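You operate a simulated robot arm through the tools that you are given. There is no shell and no other tool. Be economical: measure what you need, move in short steps, check, and stop when the job is done.

You are at the controls of a simulated two-armed robot. One attempt, no reset.

## Task
Hold the slotted bin, pull the divider out, push it into slot 1 and stand an electrode on each side.
Fine: use the two electrodes on the red cart; leave the others.

It is judged by the outcome, as a careful person would: the job done as asked, and still so three seconds after it is handed in. It fails if anything else is knocked over, pushed out of place, dropped, spilled or broken.

## Robot
Two 7-joint arms with two-finger parallel grippers on one trunk, on a base that drives. Base frame: it is fixed to the floor where the robot stands at the start and does not move with it; the origin is under the middle of the robot, x ahead of it, y to its left, z up. Units: m, degrees, N and s.
The left shoulder is at the start at [0.06, 0.143, 0.991], the right one opposite. With the tool pointing down near the work surface each hand reaches from about 0.32 to 0.74 m from the robot's upright axis, wherever it stands, measured 20 degrees to its own side. Places, roughly: inside of the slotted bin [0.6, 0, 0.8]; electrode [-12.75, -4.75, 1.25]. Payload 1.57 kg a hand.
The tool frame of a hand sits at the grasp point between the pads (the TCP): z along the fingers, y along the line on which they close. The tips reach 0.03 m beyond it. Largest opening 0.11 m; finger width 0.024, thickness 0.012; the body of the gripper, 0.048 by 0.112 m, starts 0.078 m behind the TCP.
Orientation is told as [roll, pitch, yaw] about the base's x, y, z axes, in that order, counted from this pose: with the fingers straight down and closing along the base's y, the tool's x points along the base's -x, its y along +y and its z along -z.

## Interface
- The arms move only by the tool arm_command. It takes "left_series", "right_series" or both (then of equal length, played together; a hand with none holds still); each is a list of rows, each a list of 6 numbers: the shift along the base's x, y, z in m, then the turn, a rotation vector about the base's x, y, z in degrees. In form: [[x, y, z, wx, wy, wz], ...]. A call has 1 to 20 rows; each row shifts and turns the commanded pose from where the row before left it. "left_claw" and "right_claw" are, for a hand that has rows, the finger opening in m, from 0 to 0.11, set as the call begins (left out, the last holds). Rows are played at 5 a second. More than 0.05 m and 8.6 degrees between two rows, or a gripper value outside its range, and nothing of the call is played. A pose out of reach is approached as far as the arm can. The call stops where the force on the tool passes 40 N (or 10 N more than at its start, if that is more) or the arm is blocked; 0.2 s more then pass. The fingers move at their own pace (about 0.045 m/s each) and stop on an object; they squeeze with about 43 N. The grip force told is the motor's: it shows also when the fingers shut on nothing. Time passes only in rows, and 0.2 s behind the last, so rows that do not move let the fingers close. It gives the time, the measured TCP pose, the force on the tool (base axes), the opening and the grip force at its end, in the units of the frame above (readings bear some noise).
- Cameras (640 x 400 px; columns grow to the right, rows downward): "scene" is now at [0.0434, 0.0124, 1.5955]; the picture's right is [0.15, -0.99, 0.00], its down [-0.79, -0.12, -0.61] and it looks along [0.60, 0.09, -0.79] (base axes); focal length 283 px, centre (320, 200). "left" rides on the left gripper at [0.07, -0.016, -0.141] in its tool frame; the picture's right is [0.23, 0.97, 0.00], its down [-0.86, 0.20, -0.48] and it looks along [-0.47, 0.11, 0.88] (tool axes); focal length 222 px, centre (320, 200). "right" rides on the right gripper at [0.07, 0.016, -0.141] in its tool frame; the picture's right is [-0.23, 0.97, 0.00], its down [-0.86, -0.20, -0.48] and it looks along [-0.47, -0.11, 0.88] (tool axes); focal length 222 px, centre (320, 200). There is no depth. A picture from a camera that has moved, and an enlarged one, comes with that camera's place and axes in the base frame and with its lens.
- grab_frame(camera): a new picture of that camera. The clock stands still meanwhile.
- move_column(by): slides the trunk up (or, below 0, down) by that many m; the arms and the scene camera ride with it, the base frame stays. It gives what a move gives, with no picture.
- drive_base(legs): drives the robot by 1 to 6 legs, each [ahead, left, turn to the left] in m, m and degrees, along the robot's own axes; the way and the turn of a leg run together, so that a leg with both is an arc; at most 1.5 m and 180 degrees a leg. The arms and the cameras ride along, it lands a little off, and it stops where it bumps. It gives what a move gives.
- pan_tilt(pan, tilt): turns the head with the scene camera to pan (to the left, within 86 degrees either way) and tilt (down, from -29 to 69), counted from straight ahead of the robot. It gives what a move gives.
- close_up(camera, box): a new picture of the part [left, top, right, bottom] of that camera's present view, enlarged. The clock stands still meanwhile.
- sign_off(): hands the job in; it is judged then, once.

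Go step by step. Nothing tells you exact positions but the pictures and the camera data: compare them with the known pose of the tool, close in by small moves and look again before you grip or let go. The budget is 120 turns and 108 pictures, counting those below and the enlarged ones. Unless the task says otherwise, let go and move clear before handing in, and close with one line.

The tools are called after "Request:" as a command line: name --argument value ..., lists and objects as JSON in quotes. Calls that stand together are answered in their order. arm_command: Moves the arms, as the interface text tells. Its arguments: {"type":"object","properties":{"left_series":{"type":"array","items":{"type":"array","items":{"type":"number"}}},"left_claw":{"type":"number"},"right_series":{"type":"array","items":{"type":"array","items":{"type":"number"}}},"right_claw":{"type":"number"}},"required":[]} The other tools are called the same way: move_column (by) slides the trunk up or down; drive_base (legs) drives the base; pan_tilt (pan, tilt) turns the head that bears the scene camera; grab_frame (camera) takes a picture; close_up (camera, box) takes an enlarged picture of a part of a camera's view; sign_off () hands the job in.

At the start:

```text
time_s: 0.0
left_tcp_pos: [0.5043, 0.2778, 1.1677]
left_ee_rot: [0.1, -0.2, 0.0]
left_ft_force: [1.1, 0.0, 0.0]
left_grip_width: 0.11
left_finger_force: 0.2
right_tcp_pos: [0.4224, -0.1858, 1.1585]
right_ee_rot: [0.0, 0.0, -0.1]
right_ft_force: [-0.9, 0.8, 0.0]
right_grip_width: 0.11
right_finger_force: 0.0
trunk travel left (down, up): [-0.59, 0.0]
robot x, y, heading: [-0.0014, -0.0024, -0.1]
head pan, tilt: [8.6, 52.6]
```

scene: 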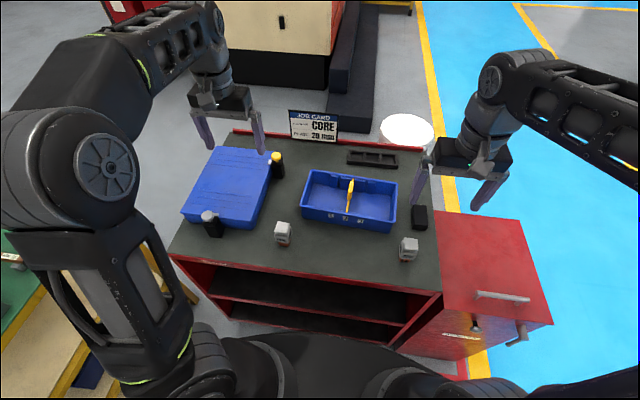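
right: 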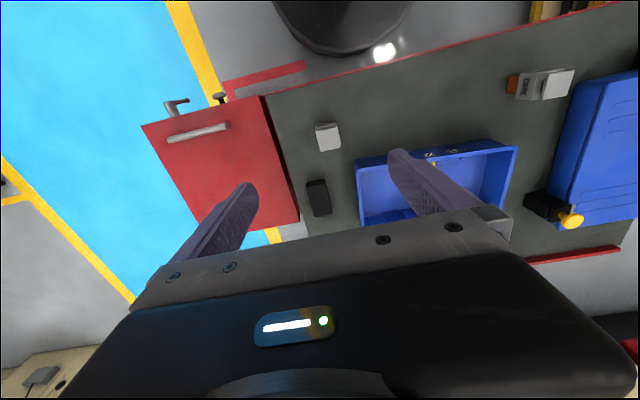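
left: 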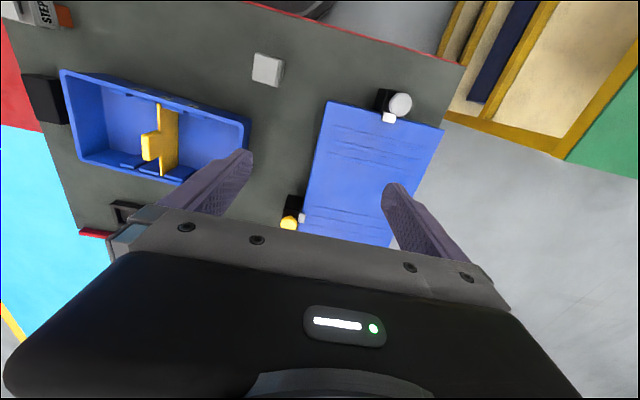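

I see the blue slotted bin with a yellow divider on the bench. I'll zoom in on the bin, the small objects and the red cabinet to identify everything.

Request:
close_up --camera "scene" --box '[270, 100, 450, 270]'

Request:
close_up --camera "scene" --box '[380, 200, 560, 380]'

Request:
close_up --camera "left" --box '[0, 0, 300, 240]'

```text
2.35 times, centred on (360, 185) of scene
camera zoom: at [0.0434, 0.0124, 1.5955], right [0.15, -0.99, 0.0], down [-0.79, -0.12, -0.61], along [0.6, 0.09, -0.79], focal length 667 px, centre (226, 235)
```

zoom: 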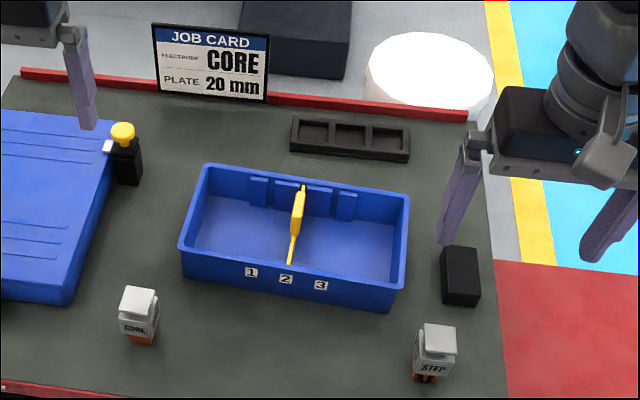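

```text
2.22 times, centred on (470, 290) of scene
camera zoom: at [0.0434, 0.0124, 1.5955], right [0.15, -0.99, 0.0], down [-0.79, -0.12, -0.61], along [0.6, 0.09, -0.79], focal length 630 px, centre (-13, 0)
```

zoom: 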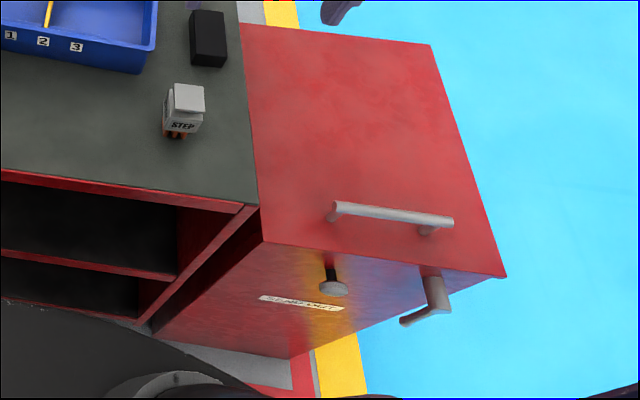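

```text
1.67 times, centred on (150, 120) of left
camera zoom: at [0.4323, 0.2596, 1.3094], right [-0.23, 0.97, 0.0], down [0.85, 0.2, 0.48], along [0.47, 0.11, -0.88], focal length 370 px, centre (603, 333)
```

zoom: 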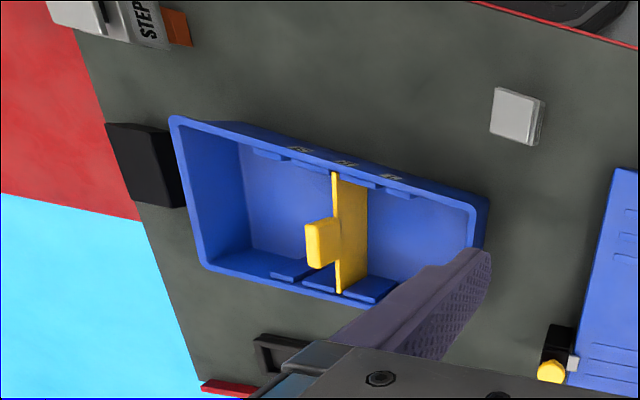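

The bin has slots 1–3 with the divider in slot 2; two electrodes on the bench (CORE, STEP) are not on a cart. I'll look around for the red cart.

Request:
pan_tilt --pan -80 --tilt 15

Request:
grab_frame --camera "scene"

Request:
pan_tilt --pan 80 --tilt 15

Request:
grab_frame --camera "scene"

Request:
pan_tilt --pan 0 --tilt 10

Request:
grab_frame --camera "scene"

```text
time_s: 1.6
left_tcp_pos: [0.5035, 0.2771, 1.1682]
left_ee_rot: [0.2, -0.2, 0.0]
left_ft_force: [0.5, 0.9, -0.1]
left_grip_width: 0.11
left_finger_force: 0.2
right_tcp_pos: [0.4227, -0.1854, 1.1584]
right_ee_rot: [0.0, 0.1, 0.0]
right_ft_force: [-0.2, 0.4, -0.3]
right_grip_width: 0.1099
right_finger_force: 0.1
trunk travel left (down, up): [-0.59, 0.0]
robot x, y, heading: [-0.002, -0.0055, 0.1]
head pan, tilt: [-80.0, 15.0]
```

```text
101 pictures are left
camera scene: at [-0.0141, -0.0907, 1.6526], right [-0.98, -0.17, 0.0], down [-0.05, 0.26, -0.97], along [0.17, -0.95, -0.26], focal length 283 px, centre (320, 200)
```

scene: 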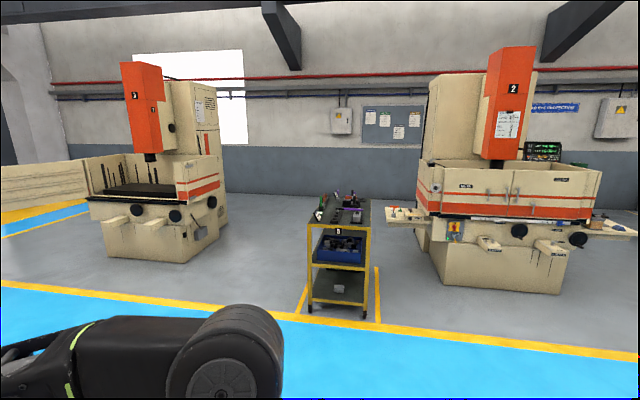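

```text
time_s: 4.1
left_tcp_pos: [0.5032, 0.2772, 1.1691]
left_ee_rot: [0.0, -0.2, 0.0]
left_ft_force: [0.0, 0.7, 0.7]
left_grip_width: 0.1099
left_finger_force: 0.2
right_tcp_pos: [0.4234, -0.1854, 1.1571]
right_ee_rot: [0.0, 0.1, 0.1]
right_ft_force: [1.0, -0.3, 0.8]
right_grip_width: 0.1101
right_finger_force: 0.0
trunk travel left (down, up): [-0.59, 0.0]
robot x, y, heading: [0.0019, -0.0001, -0.3]
head pan, tilt: [80.0, 15.0]
```

```text
100 pictures are left
camera scene: at [-0.0141, 0.0933, 1.6527], right [0.98, -0.17, 0.0], down [-0.05, -0.25, -0.97], along [0.17, 0.95, -0.26], focal length 283 px, centre (320, 200)
```

scene: 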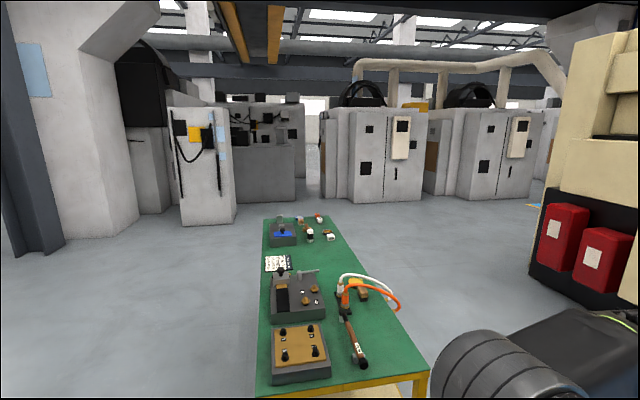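

```text
time_s: 5.6
left_tcp_pos: [0.5039, 0.2771, 1.1675]
left_ee_rot: [0.1, -0.2, 0.0]
left_ft_force: [-0.2, 0.4, -0.9]
left_grip_width: 0.1099
left_finger_force: 0.2
right_tcp_pos: [0.4228, -0.1844, 1.1571]
right_ee_rot: [0.0, 0.0, 0.0]
right_ft_force: [1.3, -0.2, 0.0]
right_grip_width: 0.11
right_finger_force: 0.1
trunk travel left (down, up): [-0.59, 0.0]
robot x, y, heading: [-0.0004, 0.0005, 0.0]
head pan, tilt: [0.0, 10.0]
```

```text
99 pictures are left
camera scene: at [0.0626, 0.0014, 1.6608], right [0.0, -1.0, 0.0], down [-0.17, 0.0, -0.98], along [0.98, 0.0, -0.17], focal length 283 px, centre (320, 200)
```

scene: 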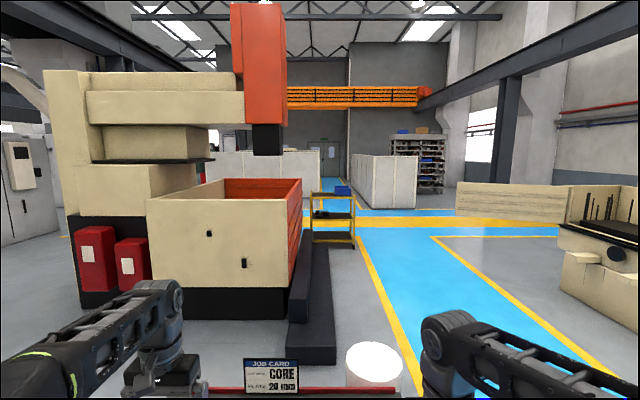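

The red cart is presumably the far one behind me (~[-12.75, -4.75]). I'll do the divider first while standing here: the right hand will hold the bin's right end wall, the left pulls the divider. First bring both hands near and look.

Request:
pan_tilt --pan 0 --tilt 60

Request:
arm_command --left_series '[[0.01, -0.036, -0.015, 0, 0, 0], [0.01, -0.036, -0.015, 0, 0, 0], [0.01, -0.036, -0.015, 0, 0, 0], [0.01, -0.036, -0.015, 0, 0, 0], [0.01, -0.036, -0.015, 0, 0, 0], [0.01, -0.036, -0.015, 0, 0, 0], [0.01, -0.036, 0, 0, 0, 0]]' --right_series '[[0.02, 0, -0.01, 0, 0, 0], [0.02, 0, -0.01, 0, 0, 0], [0.02, 0, -0.01, 0, 0, 0], [0.02, 0, -0.01, 0, 0, 0], [0.02, 0, -0.01, 0, 0, 0], [0.02, 0.0, -0.01, 0, 0, 0], [0.02, 0, -0.01, 0, 0, 0]]' --left_claw 0.05 --right_claw 0.06

Request:
grab_frame --camera "left"

Request:
grab_frame --camera "right"

Request:
grab_frame --camera "scene"

```text
time_s: 6.8
left_tcp_pos: [0.5034, 0.2766, 1.1683]
left_ee_rot: [0.1, -0.2, 0.0]
left_ft_force: [-1.0, 0.1, 0.5]
left_grip_width: 0.11
left_finger_force: 0.1
right_tcp_pos: [0.4234, -0.1851, 1.158]
right_ee_rot: [-0.1, 0.1, -0.1]
right_ft_force: [0.2, -0.4, -0.4]
right_grip_width: 0.11
right_finger_force: 0.1
trunk travel left (down, up): [-0.59, 0.0]
robot x, y, heading: [0.0034, -0.0007, 0.0]
head pan, tilt: [0.0, 60.0]
```

```text
time_s: 8.4
left_tcp_pos: [0.573, 0.0241, 1.0761]
left_ee_rot: [0.1, -0.2, 0.1]
left_ft_force: [0.4, -0.6, 0.3]
left_grip_width: 0.05
left_finger_force: 0.1
right_tcp_pos: [0.5647, -0.1853, 1.0871]
right_ee_rot: [0.0, 0.1, 0.0]
right_ft_force: [0.2, -0.4, -1.2]
right_grip_width: 0.0601
right_finger_force: 0.0
trunk travel left (down, up): [-0.59, 0.0]
robot x, y, heading: [-0.001, 0.0016, -0.1]
head pan, tilt: [0.0, 60.0]
```

```text
98 pictures are left
camera left: at [0.5016, 0.0064, 1.2176], right [-0.23, 0.97, 0.0], down [0.85, 0.2, 0.48], along [0.47, 0.11, -0.88], focal length 222 px, centre (320, 200)
```

left: 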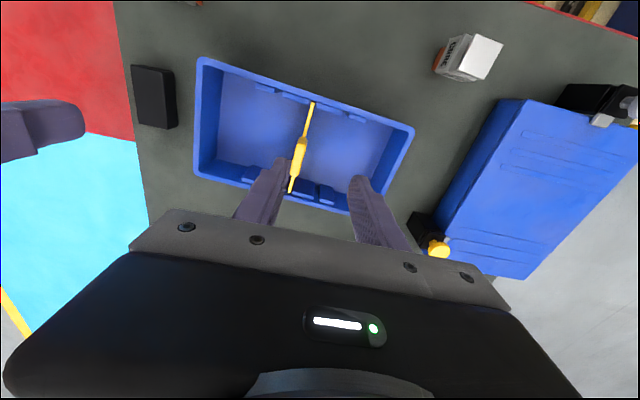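

```text
97 pictures are left
camera right: at [0.4941, -0.1691, 1.2294], right [0.23, 0.97, 0.0], down [0.86, -0.2, 0.48], along [0.47, -0.11, -0.88], focal length 222 px, centre (320, 200)
```

right: 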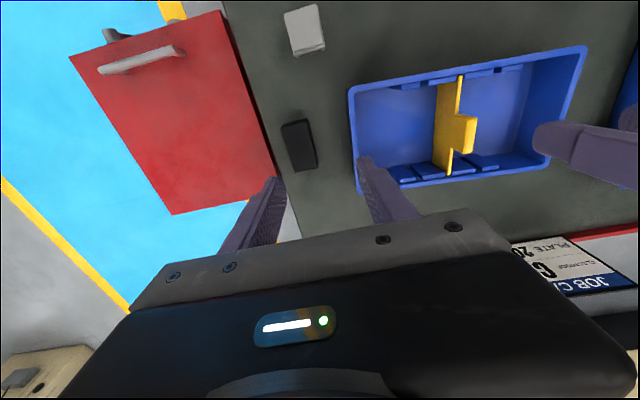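

```text
96 pictures are left
camera scene: at [0.0375, 0.0004, 1.5863], right [0.0, -1.0, 0.0], down [-0.87, 0.0, -0.5], along [0.5, 0.0, -0.87], focal length 283 px, centre (320, 200)
```

scene: 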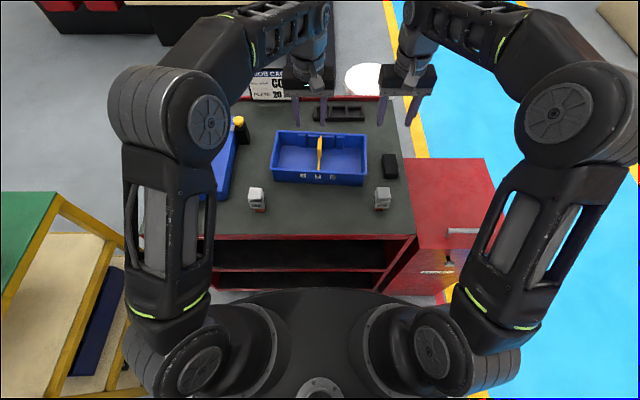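

Zooming in on the bin from three viewpoints to measure it.

Request:
close_up --camera "scene" --box '[260, 115, 380, 190]'

Request:
close_up --camera "left" --box '[180, 40, 430, 220]'

Request:
close_up --camera "right" --box '[340, 40, 600, 200]'

```text
5.33 times, centred on (320, 152) of scene
camera zoom: at [0.0375, 0.0004, 1.5863], right [0.0, -1.0, 0.0], down [-0.87, 0.0, -0.5], along [0.5, 0.0, -0.87], focal length 1511 px, centre (320, 453)
```

zoom: 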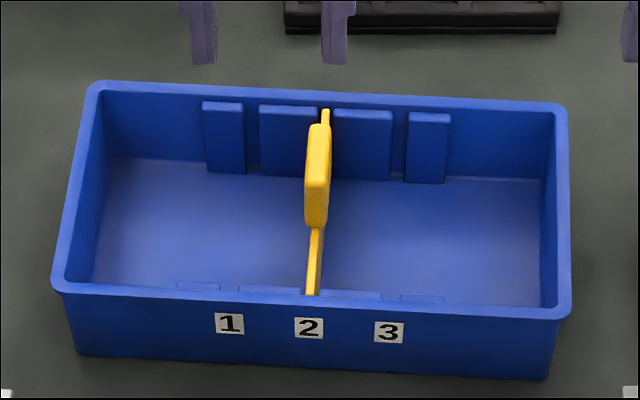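

```text
2.22 times, centred on (305, 130) of left
camera zoom: at [0.5016, 0.0064, 1.2176], right [-0.23, 0.97, 0.0], down [0.85, 0.2, 0.48], along [0.47, 0.11, -0.88], focal length 494 px, centre (353, 356)
```

zoom: 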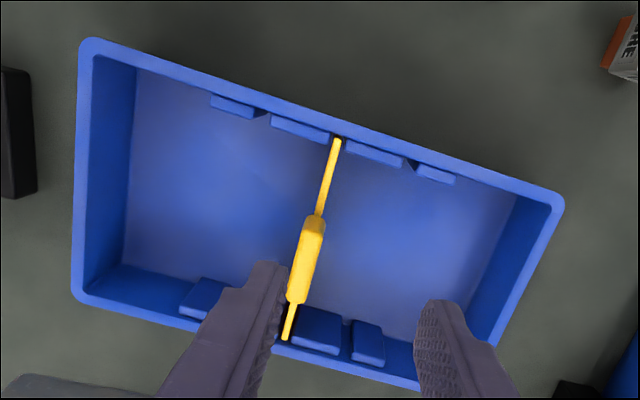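

```text
2.46 times, centred on (470, 120) of right
camera zoom: at [0.4941, -0.1691, 1.2294], right [0.23, 0.97, 0.0], down [0.86, -0.2, 0.48], along [0.47, -0.11, -0.88], focal length 547 px, centre (-49, 397)
```

zoom: 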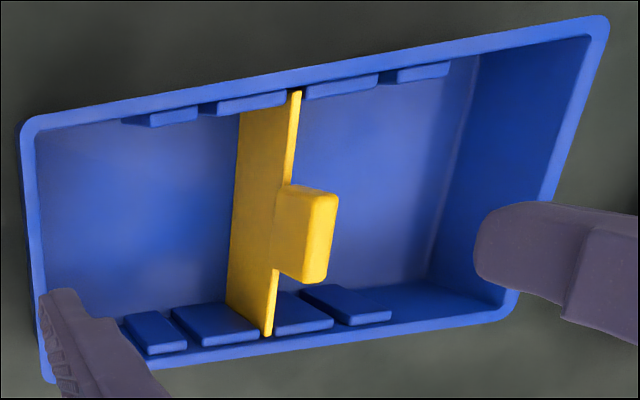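

Measured: bin rim z≈0.905, bin centre ≈(0.605,0.0), yawed about −3°, handle tab at ≈(0.592,0.001) top z≈0.953, slot pitch ≈0.045. I'll bring the right hand over the right end wall's middle and check.

Request:
arm_command --right_series '[[0.015, 0.0235, 0, 0, 0, -1.6], [0.016, 0.0235, 0, 0, 0, -1.6], [0, 0, -0.03, 0, 0, 0], [0, 0, -0.03, 0, 0, 0], [0, 0, -0.03, 0, 0, 0], [0, 0, -0.03, 0, 0, 0], [0, 0, -0.02, 0, 0, 0]]' --right_claw 0.05

Request:
grab_frame --camera "right"

Request:
close_up --camera "scene" --box '[260, 80, 440, 200]'

```text
time_s: 10.0
left_tcp_pos: [0.5722, 0.0247, 1.0767]
left_ee_rot: [0.1, -0.2, 0.0]
left_ft_force: [-0.3, 0.8, -0.6]
left_grip_width: 0.0502
left_finger_force: 0.1
right_tcp_pos: [0.5943, -0.1391, 0.9483]
right_ee_rot: [-0.1, 0.0, -3.2]
right_ft_force: [-0.2, -0.1, 0.1]
right_grip_width: 0.0502
right_finger_force: 0.1
trunk travel left (down, up): [-0.59, 0.0]
robot x, y, heading: [-0.0007, -0.0022, 0.1]
head pan, tilt: [0.0, 60.0]
```

```text
92 pictures are left
camera right: at [0.5246, -0.1184, 1.0903], right [0.28, 0.96, 0.0], down [0.84, -0.25, 0.48], along [0.46, -0.13, -0.88], focal length 222 px, centre (320, 200)
```

right: 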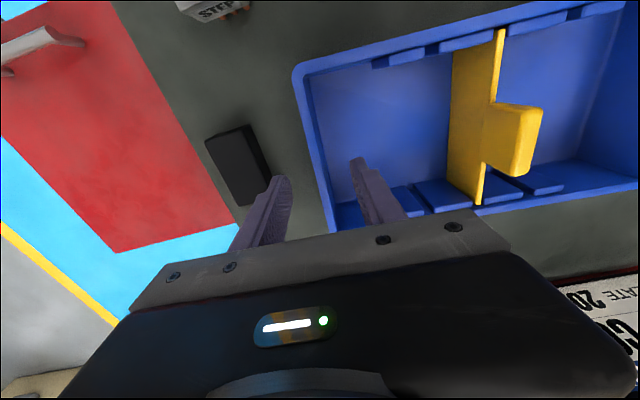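

```text
3.33 times, centred on (350, 140) of scene
camera zoom: at [0.0366, 0.0012, 1.5864], right [0.0, -1.0, 0.0], down [-0.87, 0.0, -0.5], along [0.5, 0.0, -0.87], focal length 944 px, centre (220, 400)
```

zoom: 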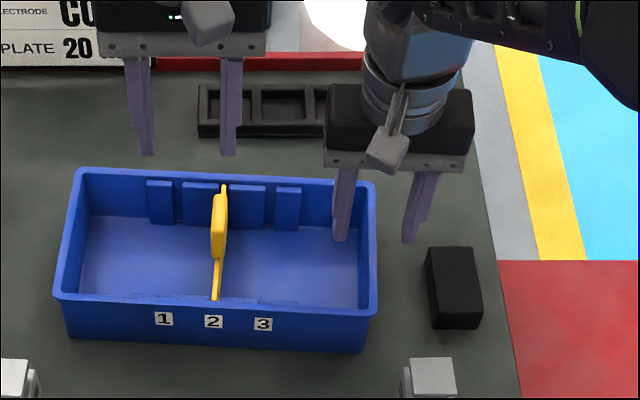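

The fingers straddle the right end wall. Descend and close gently on it.

Request:
arm_command --right_series '[[0, 0, -0.018, 0, 0, 0], [0, 0, -0.018, 0, 0, 0], [0, 0, -0.017, 0, 0, 0]]' --right_claw 0.05

Request:
close_up --camera "scene" --box '[330, 90, 420, 190]'

```text
time_s: 10.8
left_tcp_pos: [0.573, 0.0248, 1.0775]
left_ee_rot: [0.1, -0.2, 0.0]
left_ft_force: [1.2, -0.2, 0.2]
left_grip_width: 0.0502
left_finger_force: 0.0
right_tcp_pos: [0.594, -0.1387, 0.8941]
right_ee_rot: [0.1, 0.1, -3.2]
right_ft_force: [0.5, -0.2, 0.1]
right_grip_width: 0.0497
right_finger_force: 0.0
trunk travel left (down, up): [-0.59, 0.0]
robot x, y, heading: [0.0004, -0.003, 0.1]
head pan, tilt: [0.0, 60.0]
```

```text
4.00 times, centred on (375, 140) of scene
camera zoom: at [0.0368, 0.0012, 1.5864], right [0.0, -1.0, 0.0], down [-0.87, 0.0, -0.5], along [0.5, 0.0, -0.87], focal length 1133 px, centre (100, 440)
```

zoom: 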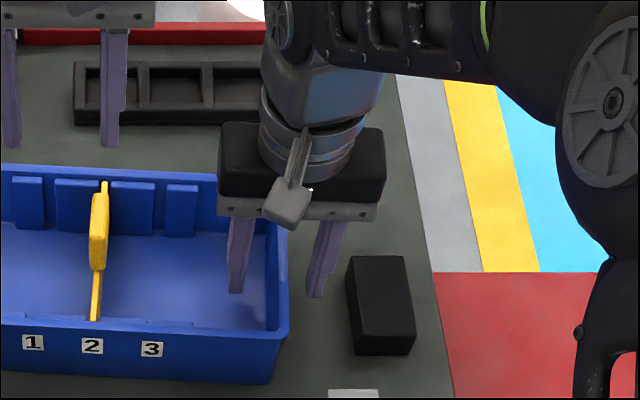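

Straddling well; now close the right hand on the wall, letting the fingers settle, and approach the left hand above the tab with matching yaw.

Request:
arm_command --right_series '[[0, 0, 0, 0, 0, 0], [0, 0, 0, 0, 0, 0], [0, 0, 0, 0, 0, 0], [0, 0, 0, 0, 0, 0], [0, 0, 0, 0, 0, 0]]' --right_claw 0.0 --left_series '[[0.01, -0.012, 0, 0, 0, -1.6], [0.009, -0.012, 0, 0, 0, -1.6], [0, 0, -0.025, 0, 0, 0], [0, 0, -0.025, 0, 0, 0], [0, 0, -0.01, 0, 0, 0]]' --left_claw 0.05

Request:
close_up --camera "scene" --box '[260, 80, 400, 190]'

Request:
grab_frame --camera "left"

```text
time_s: 12.0
left_tcp_pos: [0.5924, 0.0016, 1.018]
left_ee_rot: [0.0, -0.3, -3.1]
left_ft_force: [0.3, -0.4, -0.2]
left_grip_width: 0.05
left_finger_force: 0.1
right_tcp_pos: [0.5941, -0.1379, 0.8947]
right_ee_rot: [0.0, 0.1, -3.1]
right_ft_force: [0.4, -0.1, -0.7]
right_grip_width: 0.0039
right_finger_force: 25.0
trunk travel left (down, up): [-0.59, 0.0]
robot x, y, heading: [0.0025, 0.0011, -0.3]
head pan, tilt: [0.0, 60.0]
```

```text
3.64 times, centred on (330, 135) of scene
camera zoom: at [0.0365, 0.0013, 1.5864], right [0.0, -1.0, 0.0], down [-0.87, 0.0, -0.5], along [0.5, 0.0, -0.87], focal length 1030 px, centre (284, 436)
```

zoom: 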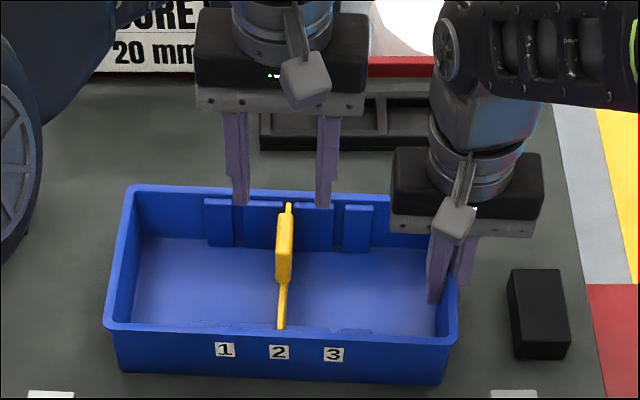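

```text
88 pictures are left
camera left: at [0.5201, -0.0124, 1.1592], right [-0.17, 0.98, 0.0], down [0.86, 0.15, 0.48], along [0.47, 0.08, -0.88], focal length 222 px, centre (320, 200)
```

left: 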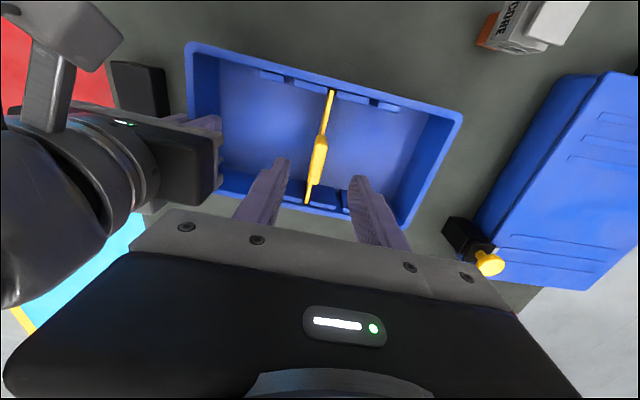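

The bin is held (3.9 mm wall). Now lower the left hand over the tab with a moderate opening.

Request:
arm_command --left_series '[[0, 0, -0.025, 0, 0, 0], [0, 0, -0.025, 0, 0, 0], [0, 0, -0.025, 0, 0, 0]]' --left_claw 0.045

Request:
close_up --camera "scene" --box '[260, 80, 400, 190]'

Request:
close_up --camera "left" --box '[200, 60, 440, 220]'

```text
time_s: 12.8
left_tcp_pos: [0.5927, 0.0011, 0.9431]
left_ee_rot: [-0.1, -0.2, -3.1]
left_ft_force: [-0.1, -0.5, 0.3]
left_grip_width: 0.0452
left_finger_force: 0.1
right_tcp_pos: [0.5946, -0.1393, 0.895]
right_ee_rot: [0.0, 0.0, -3.3]
right_ft_force: [0.1, -0.1, -0.4]
right_grip_width: 0.0039
right_finger_force: 24.6
trunk travel left (down, up): [-0.59, 0.0]
robot x, y, heading: [-0.0036, -0.0011, -0.2]
head pan, tilt: [0.0, 60.0]
```

```text
3.64 times, centred on (330, 135) of scene
camera zoom: at [0.0365, 0.0012, 1.5864], right [0.0, -1.0, 0.0], down [-0.87, 0.0, -0.5], along [0.5, 0.0, -0.87], focal length 1030 px, centre (284, 436)
```

zoom: 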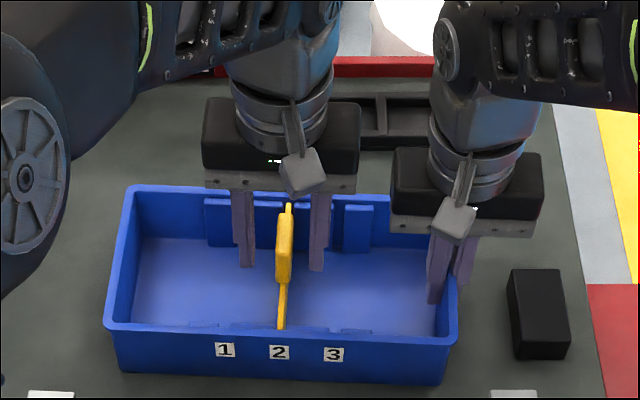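

```text
2.50 times, centred on (320, 140) of left
camera zoom: at [0.5205, -0.0119, 1.0842], right [-0.17, 0.98, 0.0], down [0.86, 0.15, 0.48], along [0.47, 0.08, -0.88], focal length 555 px, centre (320, 350)
```

zoom: 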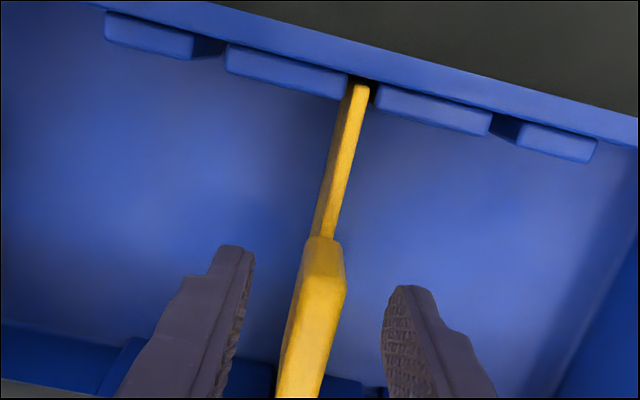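

Tab is centred between the left fingers. Close.

Request:
arm_command --left_series '[[0, 0, 0, 0, 0, 0], [0, 0, 0, 0, 0, 0], [0, 0, 0, 0, 0, 0], [0, 0, 0, 0, 0, 0]]' --left_claw 0.0

Request:
arm_command --left_series '[[0, 0, 0.01, 0, 0, 0], [0, 0, 0.015, 0, 0, 0], [0, 0, 0.015, 0, 0, 0], [0, 0, 0.02, 0, 0, 0], [0, 0, 0.025, 0, 0, 0], [0, 0, 0.025, 0, 0, 0]]'

Request:
close_up --camera "scene" --box '[260, 80, 400, 190]'

Request:
close_up --camera "left" --box '[200, 60, 440, 220]'

```text
time_s: 13.8
left_tcp_pos: [0.5916, 0.0003, 0.9438]
left_ee_rot: [-0.1, -0.2, -3.2]
left_ft_force: [0.0, -5.9, -0.8]
left_grip_width: 0.012
left_finger_force: 29.7
right_tcp_pos: [0.5937, -0.1386, 0.8932]
right_ee_rot: [0.1, -0.1, -3.2]
right_ft_force: [0.1, 6.1, -0.5]
right_grip_width: 0.0037
right_finger_force: 24.1
trunk travel left (down, up): [-0.59, 0.0]
robot x, y, heading: [0.0014, 0.0004, 0.1]
head pan, tilt: [0.0, 60.0]
```

```text
time_s: 15.2
left_tcp_pos: [0.5932, 0.0013, 1.0542]
left_ee_rot: [0.1, -0.2, -3.1]
left_ft_force: [-0.4, 0.5, -0.9]
left_grip_width: 0.0119
left_finger_force: 29.7
right_tcp_pos: [0.5949, -0.139, 0.8938]
right_ee_rot: [0.1, -0.1, -3.1]
right_ft_force: [-0.8, -0.5, 1.5]
right_grip_width: 0.0037
right_finger_force: 24.6
trunk travel left (down, up): [-0.59, 0.0]
robot x, y, heading: [-0.0021, 0.0038, -0.1]
head pan, tilt: [0.0, 60.0]
```

```text
3.64 times, centred on (330, 135) of scene
camera zoom: at [0.0362, 0.0012, 1.5863], right [0.0, -1.0, 0.0], down [-0.87, 0.0, -0.5], along [0.5, 0.0, -0.87], focal length 1030 px, centre (284, 436)
```

zoom: 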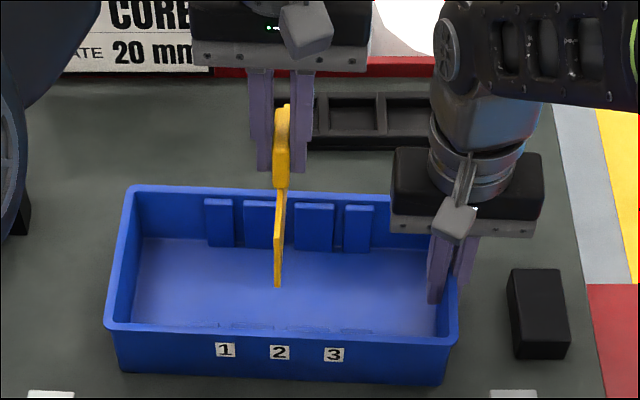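

```text
2.50 times, centred on (320, 140) of left
camera zoom: at [0.5208, -0.0122, 1.1952], right [-0.17, 0.99, 0.0], down [0.86, 0.15, 0.48], along [0.47, 0.08, -0.88], focal length 555 px, centre (320, 350)
```

zoom: 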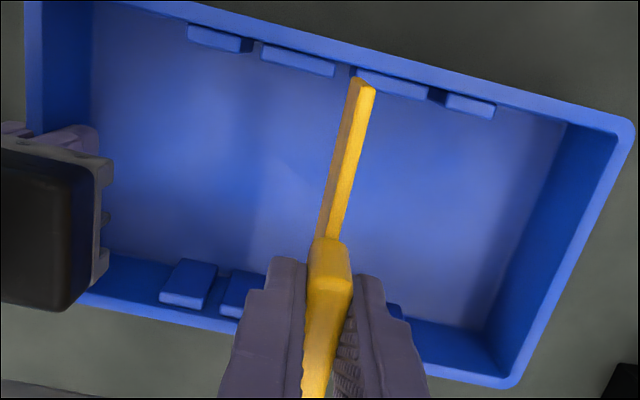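

Divider is out and the bin stayed put. Shift by one slot pitch (0.045 along the bin's axis) toward slot 1, lower to just above the slot and check alignment.

Request:
arm_command --left_series '[[0.001, 0.0225, 0, 0, 0, 0], [0.0015, 0.0225, 0, 0, 0, 0], [0, 0, -0.02, 0, 0, 0], [0, 0, -0.02, 0, 0, 0], [0, 0, -0.01, 0, 0, 0]]'

Request:
close_up --camera "scene" --box '[260, 100, 360, 180]'

Request:
close_up --camera "left" --box '[220, 40, 420, 200]'

Request:
grab_frame --camera "right"

```text
time_s: 16.4
left_tcp_pos: [0.5952, 0.0464, 1.003]
left_ee_rot: [0.1, -0.1, -3.3]
left_ft_force: [-0.1, 0.7, -1.7]
left_grip_width: 0.0121
left_finger_force: 29.0
right_tcp_pos: [0.5942, -0.1375, 0.8934]
right_ee_rot: [0.0, 0.0, -3.2]
right_ft_force: [-0.6, 0.5, -0.9]
right_grip_width: 0.0039
right_finger_force: 24.9
trunk travel left (down, up): [-0.59, 0.0]
robot x, y, heading: [0.0016, 0.0004, -0.1]
head pan, tilt: [0.0, 60.0]
```

```text
5.00 times, centred on (310, 140) of scene
camera zoom: at [0.0364, 0.0013, 1.5864], right [0.0, -1.0, 0.0], down [-0.87, 0.0, -0.5], along [0.5, 0.0, -0.87], focal length 1416 px, centre (370, 500)
```

zoom: 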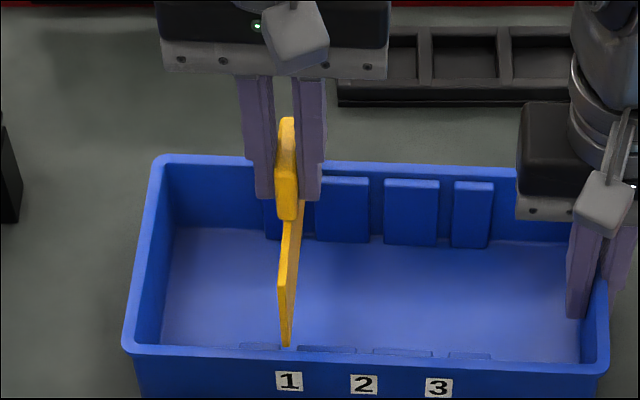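

```text
2.50 times, centred on (320, 120) of left
camera zoom: at [0.5227, 0.0325, 1.1441], right [-0.17, 0.98, 0.0], down [0.86, 0.15, 0.48], along [0.47, 0.08, -0.88], focal length 555 px, centre (320, 400)
```

zoom: 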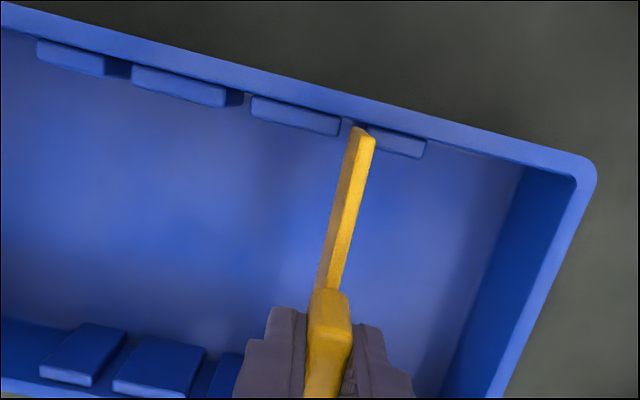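

```text
81 pictures are left
camera right: at [0.5244, -0.118, 1.0366], right [0.28, 0.96, 0.0], down [0.84, -0.25, 0.48], along [0.46, -0.13, -0.88], focal length 222 px, centre (320, 200)
```

right: 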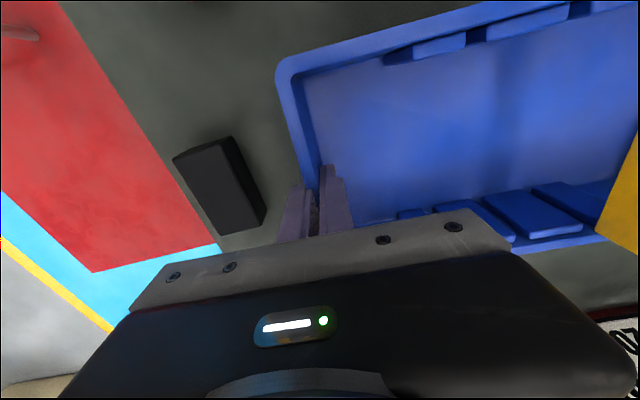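

Nearly aligned; zoom tighter on the entry point.

Request:
close_up --camera "scene" --box '[290, 150, 340, 180]'

Request:
close_up --camera "left" --box '[290, 70, 370, 120]'

```text
12.80 times, centred on (315, 165) of scene
camera zoom: at [0.0364, 0.0013, 1.5864], right [0.0, -1.0, 0.0], down [-0.87, 0.0, -0.5], along [0.5, 0.0, -0.87], focal length 3626 px, centre (384, 648)
```

zoom: 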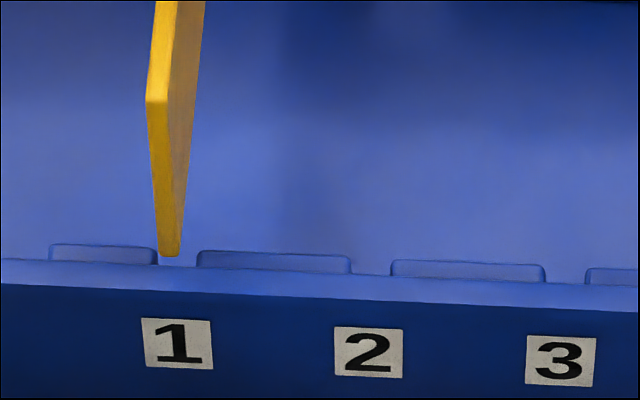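

```text
8.00 times, centred on (330, 95) of left
camera zoom: at [0.5227, 0.0325, 1.1441], right [-0.17, 0.98, 0.0], down [0.86, 0.15, 0.48], along [0.47, 0.08, -0.88], focal length 1777 px, centre (240, 1040)
```

zoom: 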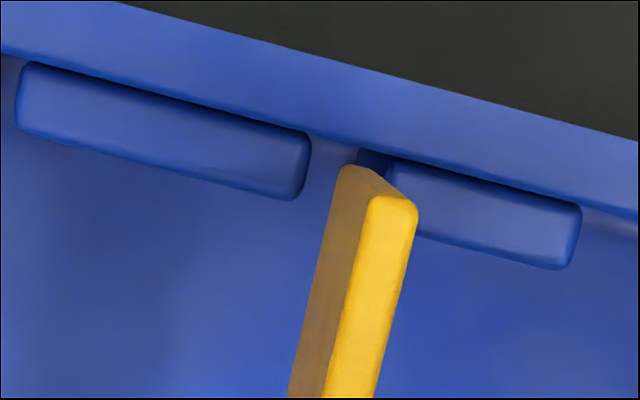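

Plate sits ~1.8 mm too far left; correct and push it down into slot 1.

Request:
arm_command --left_series '[[0, -0.0018, 0, 0, 0, 0], [0, 0, -0.01, 0, 0, 0], [0, 0, -0.01, 0, 0, 0], [0, 0, -0.01, 0, 0, 0], [0, 0, -0.01, 0, 0, 0], [0, 0, -0.01, 0, 0, 0]]'

Request:
close_up --camera "scene" --box '[260, 100, 360, 180]'

```text
time_s: 17.8
left_tcp_pos: [0.5947, 0.0455, 0.9543]
left_ee_rot: [0.0, -0.1, -3.3]
left_ft_force: [0.2, -0.1, 0.1]
left_grip_width: 0.0121
left_finger_force: 29.4
right_tcp_pos: [0.5925, -0.1386, 0.8929]
right_ee_rot: [0.0, 0.0, -3.2]
right_ft_force: [-0.1, -0.3, 0.4]
right_grip_width: 0.0037
right_finger_force: 24.8
trunk travel left (down, up): [-0.59, 0.0]
robot x, y, heading: [0.0008, 0.003, -0.1]
head pan, tilt: [0.0, 60.0]
```

```text
5.00 times, centred on (310, 140) of scene
camera zoom: at [0.0364, 0.0013, 1.5864], right [0.0, -1.0, 0.0], down [-0.87, 0.0, -0.5], along [0.5, 0.0, -0.87], focal length 1416 px, centre (370, 500)
```

zoom: 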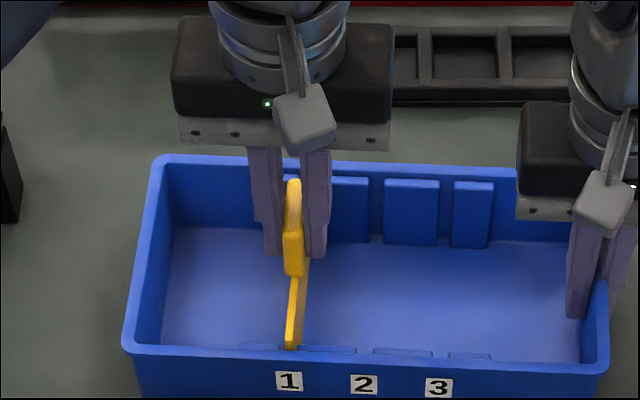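

Sliding in freely. Push the last centimetre until it seats.

Request:
arm_command --left_series '[[0, 0, -0.006, 0, 0, 0], [0, 0, -0.004, 0, 0, 0], [0, 0, -0.003, 0, 0, 0], [0, 0, -0.002, 0, 0, 0]]'

Request:
close_up --camera "scene" --box '[260, 100, 360, 180]'

```text
time_s: 19.0
left_tcp_pos: [0.5954, 0.0431, 0.944]
left_ee_rot: [0.0, -0.5, -3.2]
left_ft_force: [-4.2, 1.1, 7.4]
left_grip_width: 0.0118
left_finger_force: 29.2
right_tcp_pos: [0.592, -0.1391, 0.8939]
right_ee_rot: [0.1, 0.0, -3.3]
right_ft_force: [1.4, -1.1, 4.6]
right_grip_width: 0.0038
right_finger_force: 24.6
trunk travel left (down, up): [-0.59, 0.0]
robot x, y, heading: [-0.0, 0.0038, 0.0]
head pan, tilt: [0.0, 60.0]
stopped in row 4 (left hand): the force on the tool passed its limit (the readings are from after the stop); the commanded pose is now the measured one
```

```text
5.00 times, centred on (310, 140) of scene
camera zoom: at [0.0348, 0.0014, 1.5864], right [0.0, -1.0, 0.0], down [-0.87, 0.0, -0.5], along [0.5, 0.0, -0.87], focal length 1416 px, centre (370, 500)
```

zoom: 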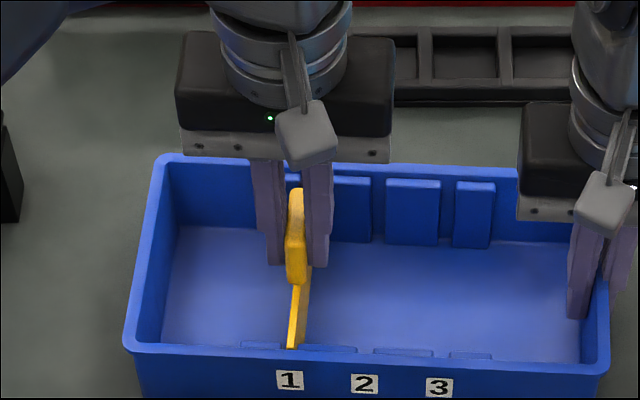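

Seated (same height as in slot 2). Open the left hand, lift clear, then release the right.

Request:
arm_command --left_series '[[0, 0, 0, 0, 0, 0], [0, 0, 0, 0, 0, 0], [0, 0, 0, 0, 0, 0], [0, 0, 0.03, 0, 0, 0], [0, 0, 0.04, 0, 0, 0], [0, 0, 0.04, 0, 0, 0], [0, 0, 0.04, 0, 0, 0]]' --left_claw 0.05

Request:
arm_command --right_series '[[0, 0, 0, 0, 0, 0], [0, 0, 0, 0, 0, 0], [0, 0, 0, 0, 0, 0], [0, 0, 0.03, 0, 0, 0], [0, 0, 0.04, 0, 0, 0], [0, 0, 0.04, 0, 0, 0], [0, 0, 0.04, 0, 0, 0], [0, 0, 0.04, 0, 0, 0]]' --right_claw 0.05

Request:
close_up --camera "scene" --box '[260, 100, 400, 200]'

Request:
close_up --camera "left" --box '[180, 30, 440, 220]'

```text
time_s: 20.6
left_tcp_pos: [0.5945, 0.0455, 1.0926]
left_ee_rot: [0.0, -0.5, -3.2]
left_ft_force: [0.1, 0.4, 0.0]
left_grip_width: 0.0501
left_finger_force: 0.1
right_tcp_pos: [0.5929, -0.1384, 0.8939]
right_ee_rot: [0.0, -0.1, -3.2]
right_ft_force: [-0.8, -2.3, 14.6]
right_grip_width: 0.0038
right_finger_force: 24.7
trunk travel left (down, up): [-0.59, 0.0]
robot x, y, heading: [-0.001, -0.0006, 0.2]
head pan, tilt: [0.0, 60.0]
```

```text
time_s: 22.4
left_tcp_pos: [0.5966, 0.0457, 1.0917]
left_ee_rot: [0.0, -0.4, -3.3]
left_ft_force: [-0.1, 0.7, 0.2]
left_grip_width: 0.0504
left_finger_force: 0.0
right_tcp_pos: [0.5915, -0.1403, 1.0837]
right_ee_rot: [-0.1, 0.1, -3.4]
right_ft_force: [-1.3, -0.4, 0.1]
right_grip_width: 0.0502
right_finger_force: 0.0
trunk travel left (down, up): [-0.59, 0.0]
robot x, y, heading: [-0.0013, 0.0045, 0.1]
head pan, tilt: [0.0, 60.0]
```

```text
4.00 times, centred on (330, 150) of scene
camera zoom: at [0.0359, 0.0015, 1.5863], right [0.0, -1.0, 0.0], down [-0.87, 0.0, -0.5], along [0.5, 0.0, -0.87], focal length 1133 px, centre (280, 400)
```

zoom: 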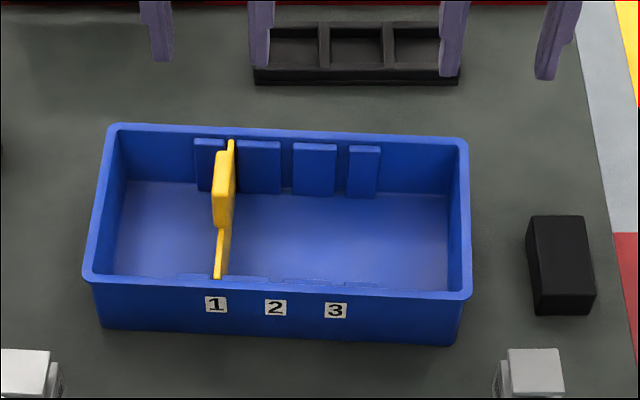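

```text
2.11 times, centred on (310, 125) of left
camera zoom: at [0.5234, 0.0314, 1.2318], right [-0.17, 0.98, 0.0], down [0.86, 0.15, 0.49], along [0.48, 0.08, -0.87], focal length 468 px, centre (341, 358)
```

zoom: 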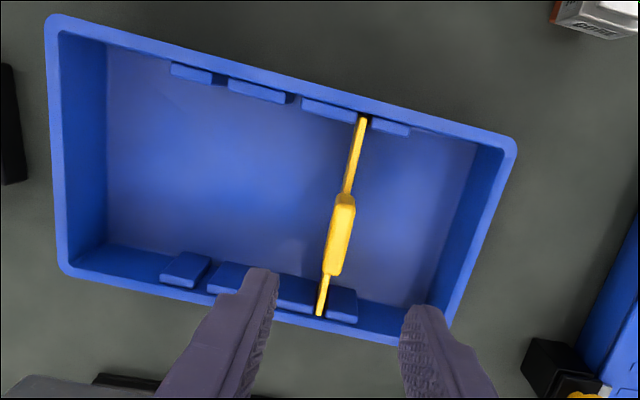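

The divider is in slot 1. Now raise and retract the hands for travelling, and inspect behind by turning.

Request:
arm_command --left_series '[[0, 0, 0.04, 0, 0, 0], [0, 0, 0.04, 0, 0, 0.7], [-0.03, 0.03, 0.02, 0, 0, 0.5], [-0.03, 0.03, 0, 0, 0, 0.5], [-0.03, 0.03, 0, 0, 0, 0.5], [-0.03, 0.03, 0, 0, 0, 0.5], [-0.03, 0.03, 0, 0, 0, 0.5], [-0.03, 0.02, 0, 0, 0, 0]]' --right_series '[[0, 0, 0.04, 0, 0, 0], [0, 0, 0.04, 0, 0, 0.7], [-0.03, -0.01, 0.02, 0, 0, 0.5], [-0.03, -0.01, 0, 0, 0, 0.5], [-0.03, -0.02, 0, 0, 0, 0.5], [-0.03, -0.02, 0, 0, 0, 0.5], [-0.03, -0.01, 0, 0, 0, 0.5], [-0.03, -0.01, 0, 0, 0, 0]]'

Request:
pan_tilt --pan -85 --tilt 35

Request:
grab_frame --camera "scene"

Request:
drive_base --legs '[[-0.25, 0, 0], [0, 0, -90]]'

Request:
grab_frame --camera "scene"

```text
time_s: 24.2
left_tcp_pos: [0.4152, 0.2135, 1.1218]
left_ee_rot: [0.0, -0.7, 0.1]
left_ft_force: [-0.4, -0.8, -0.2]
left_grip_width: 0.0501
left_finger_force: 0.0
left hand out of reach, approached as far as the arm can: row 1, 2
right_tcp_pos: [0.4117, -0.2206, 1.1344]
right_ee_rot: [-0.1, 0.0, 0.1]
right_ft_force: [-0.1, -0.1, -0.2]
right_grip_width: 0.05
right_finger_force: 0.1
right hand out of reach, approached as far as the arm can: row 1, 2
trunk travel left (down, up): [-0.59, 0.0]
robot x, y, heading: [-0.0023, 0.0029, -0.1]
head pan, tilt: [0.0, 60.0]
```

```text
time_s: 25.8
left_tcp_pos: [0.4176, 0.2141, 1.1217]
left_ee_rot: [0.0, -0.6, 0.0]
left_ft_force: [-0.2, -0.1, 0.2]
left_grip_width: 0.0501
left_finger_force: 0.1
right_tcp_pos: [0.4134, -0.22, 1.1327]
right_ee_rot: [0.0, 0.2, 0.0]
right_ft_force: [-0.1, -0.8, -0.3]
right_grip_width: 0.0499
right_finger_force: 0.1
trunk travel left (down, up): [-0.59, 0.0]
robot x, y, heading: [0.003, 0.0013, -0.1]
head pan, tilt: [-85.0, 35.0]
```

```text
74 pictures are left
camera scene: at [-0.0227, -0.0864, 1.6206], right [-1.0, -0.09, 0.0], down [-0.05, 0.57, -0.82], along [0.07, -0.82, -0.57], focal length 283 px, centre (320, 200)
```

scene: 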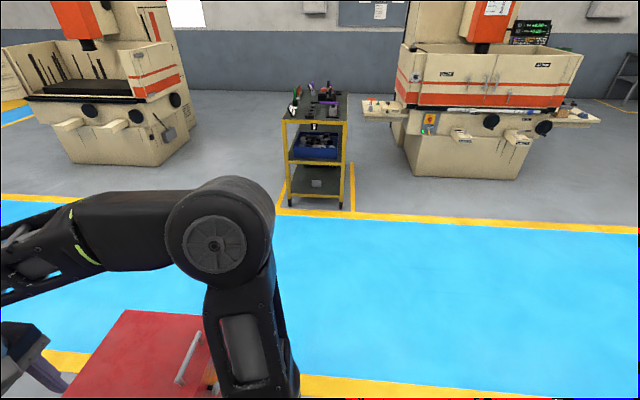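

```text
time_s: 31.4
left_tcp_pos: [-0.0281, -0.4122, 1.1217]
left_ee_rot: [0.0, -0.5, -88.8]
left_ft_force: [-0.4, -0.8, 0.0]
left_grip_width: 0.0498
left_finger_force: 0.0
right_tcp_pos: [-0.4632, -0.4195, 1.1348]
right_ee_rot: [0.0, 0.1, -88.8]
right_ft_force: [0.2, 0.8, 0.1]
right_grip_width: 0.0503
right_finger_force: 0.1
trunk travel left (down, up): [-0.59, 0.0]
robot x, y, heading: [-0.2506, -0.0031, -88.8]
head pan, tilt: [-85.0, 35.0]
```

```text
73 pictures are left
camera scene: at [-0.3405, 0.0215, 1.6207], right [-0.11, 0.99, 0.0], down [0.57, 0.06, -0.82], along [-0.81, -0.09, -0.57], focal length 283 px, centre (320, 200)
```

scene: 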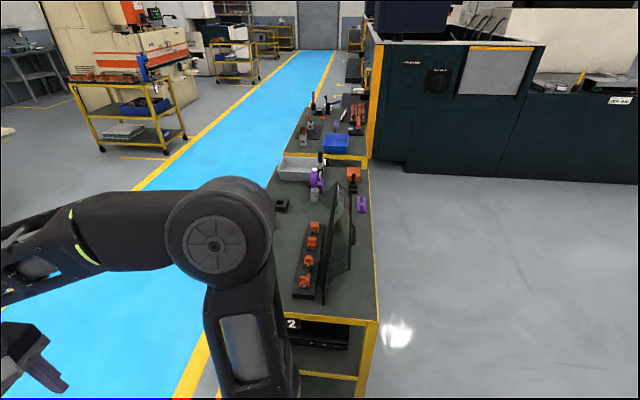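

Aisle is clear. Drive into the aisle, turn to face down it (−x), and look.

Request:
drive_base --legs '[[1.45, 0, 0], [0, 0, -91]]'

Request:
pan_tilt --pan 10 --tilt 12

Request:
grab_frame --camera "scene"

```text
time_s: 42.5
left_tcp_pos: [-0.6359, -1.6753, 1.1212]
left_ee_rot: [0.0, -0.5, -179.3]
left_ft_force: [0.4, -0.2, 0.5]
left_grip_width: 0.0501
left_finger_force: 0.0
right_tcp_pos: [-0.6371, -1.2415, 1.1333]
right_ee_rot: [0.0, 0.1, -179.5]
right_ft_force: [-0.2, -0.6, -0.2]
right_grip_width: 0.0501
right_finger_force: 0.1
trunk travel left (down, up): [-0.59, 0.0]
robot x, y, heading: [-0.2244, -1.4559, -179.2]
head pan, tilt: [-85.0, 35.0]
```

```text
time_s: 44.2
left_tcp_pos: [-0.6357, -1.6754, 1.1224]
left_ee_rot: [0.1, -0.4, -179.3]
left_ft_force: [-0.7, -0.2, 0.5]
left_grip_width: 0.0501
left_finger_force: 0.2
right_tcp_pos: [-0.6371, -1.2432, 1.1337]
right_ee_rot: [0.0, 0.1, -179.4]
right_ft_force: [0.1, -0.6, -0.3]
right_grip_width: 0.0503
right_finger_force: 0.0
trunk travel left (down, up): [-0.59, 0.0]
robot x, y, heading: [-0.2161, -1.4571, -179.3]
head pan, tilt: [10.0, 12.0]
```

```text
72 pictures are left
camera scene: at [-0.2835, -1.4724, 1.6575], right [-0.18, 0.98, 0.0], down [0.2, 0.04, -0.98], along [-0.96, -0.18, -0.21], focal length 283 px, centre (320, 200)
```

scene: 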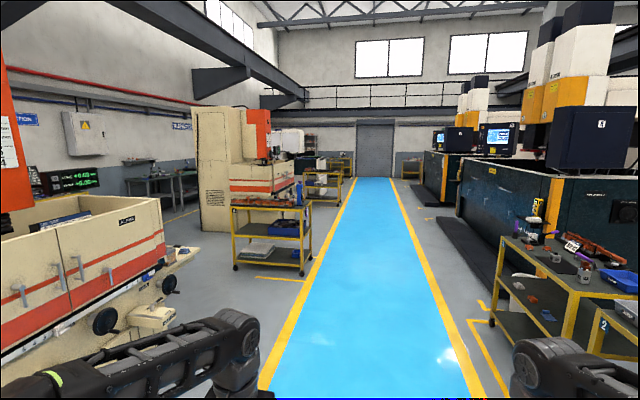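

Aisle is clear. Drive about 8.5 m along it and look left for the red cart.

Request:
drive_base --legs '[[1.5, 0, 0], [1.5, 0, 0], [1.5, 0, 0], [1.5, 0, 0], [1.5, 0, 0], [1.0, 0, 0]]'

Request:
pan_tilt --pan 40 --tilt 15

Request:
grab_frame --camera "scene"

```text
time_s: 84.7
left_tcp_pos: [-9.1622, -1.9717, 1.1227]
left_ee_rot: [0.0, -0.5, -177.2]
left_ft_force: [0.1, 0.2, 0.1]
left_grip_width: 0.05
left_finger_force: 0.0
right_tcp_pos: [-9.1797, -1.5392, 1.1337]
right_ee_rot: [0.0, 0.1, -177.2]
right_ft_force: [0.2, 0.1, 0.1]
right_grip_width: 0.0501
right_finger_force: 0.0
trunk travel left (down, up): [-0.59, 0.0]
robot x, y, heading: [-8.7527, -1.7339, -177.1]
head pan, tilt: [10.0, 12.0]
```

```text
time_s: 85.6
left_tcp_pos: [-9.1605, -1.9713, 1.1218]
left_ee_rot: [0.0, -0.5, -177.2]
left_ft_force: [0.4, 0.5, -0.8]
left_grip_width: 0.0499
left_finger_force: 0.1
right_tcp_pos: [-9.178, -1.5381, 1.1338]
right_ee_rot: [0.0, 0.1, -177.3]
right_ft_force: [0.0, 0.3, 0.6]
right_grip_width: 0.0502
right_finger_force: 0.0
trunk travel left (down, up): [-0.59, 0.0]
robot x, y, heading: [-8.7546, -1.7375, -177.4]
head pan, tilt: [40.0, 15.0]
```

```text
71 pictures are left
camera scene: at [-8.7942, -1.7983, 1.6527], right [-0.68, 0.73, 0.0], down [0.19, 0.18, -0.97], along [-0.71, -0.66, -0.26], focal length 283 px, centre (320, 200)
```

scene: 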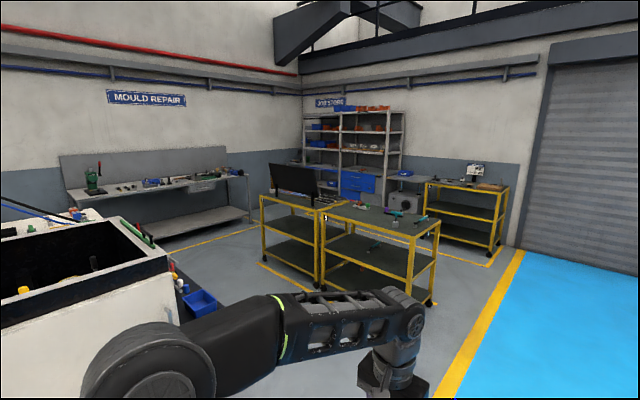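

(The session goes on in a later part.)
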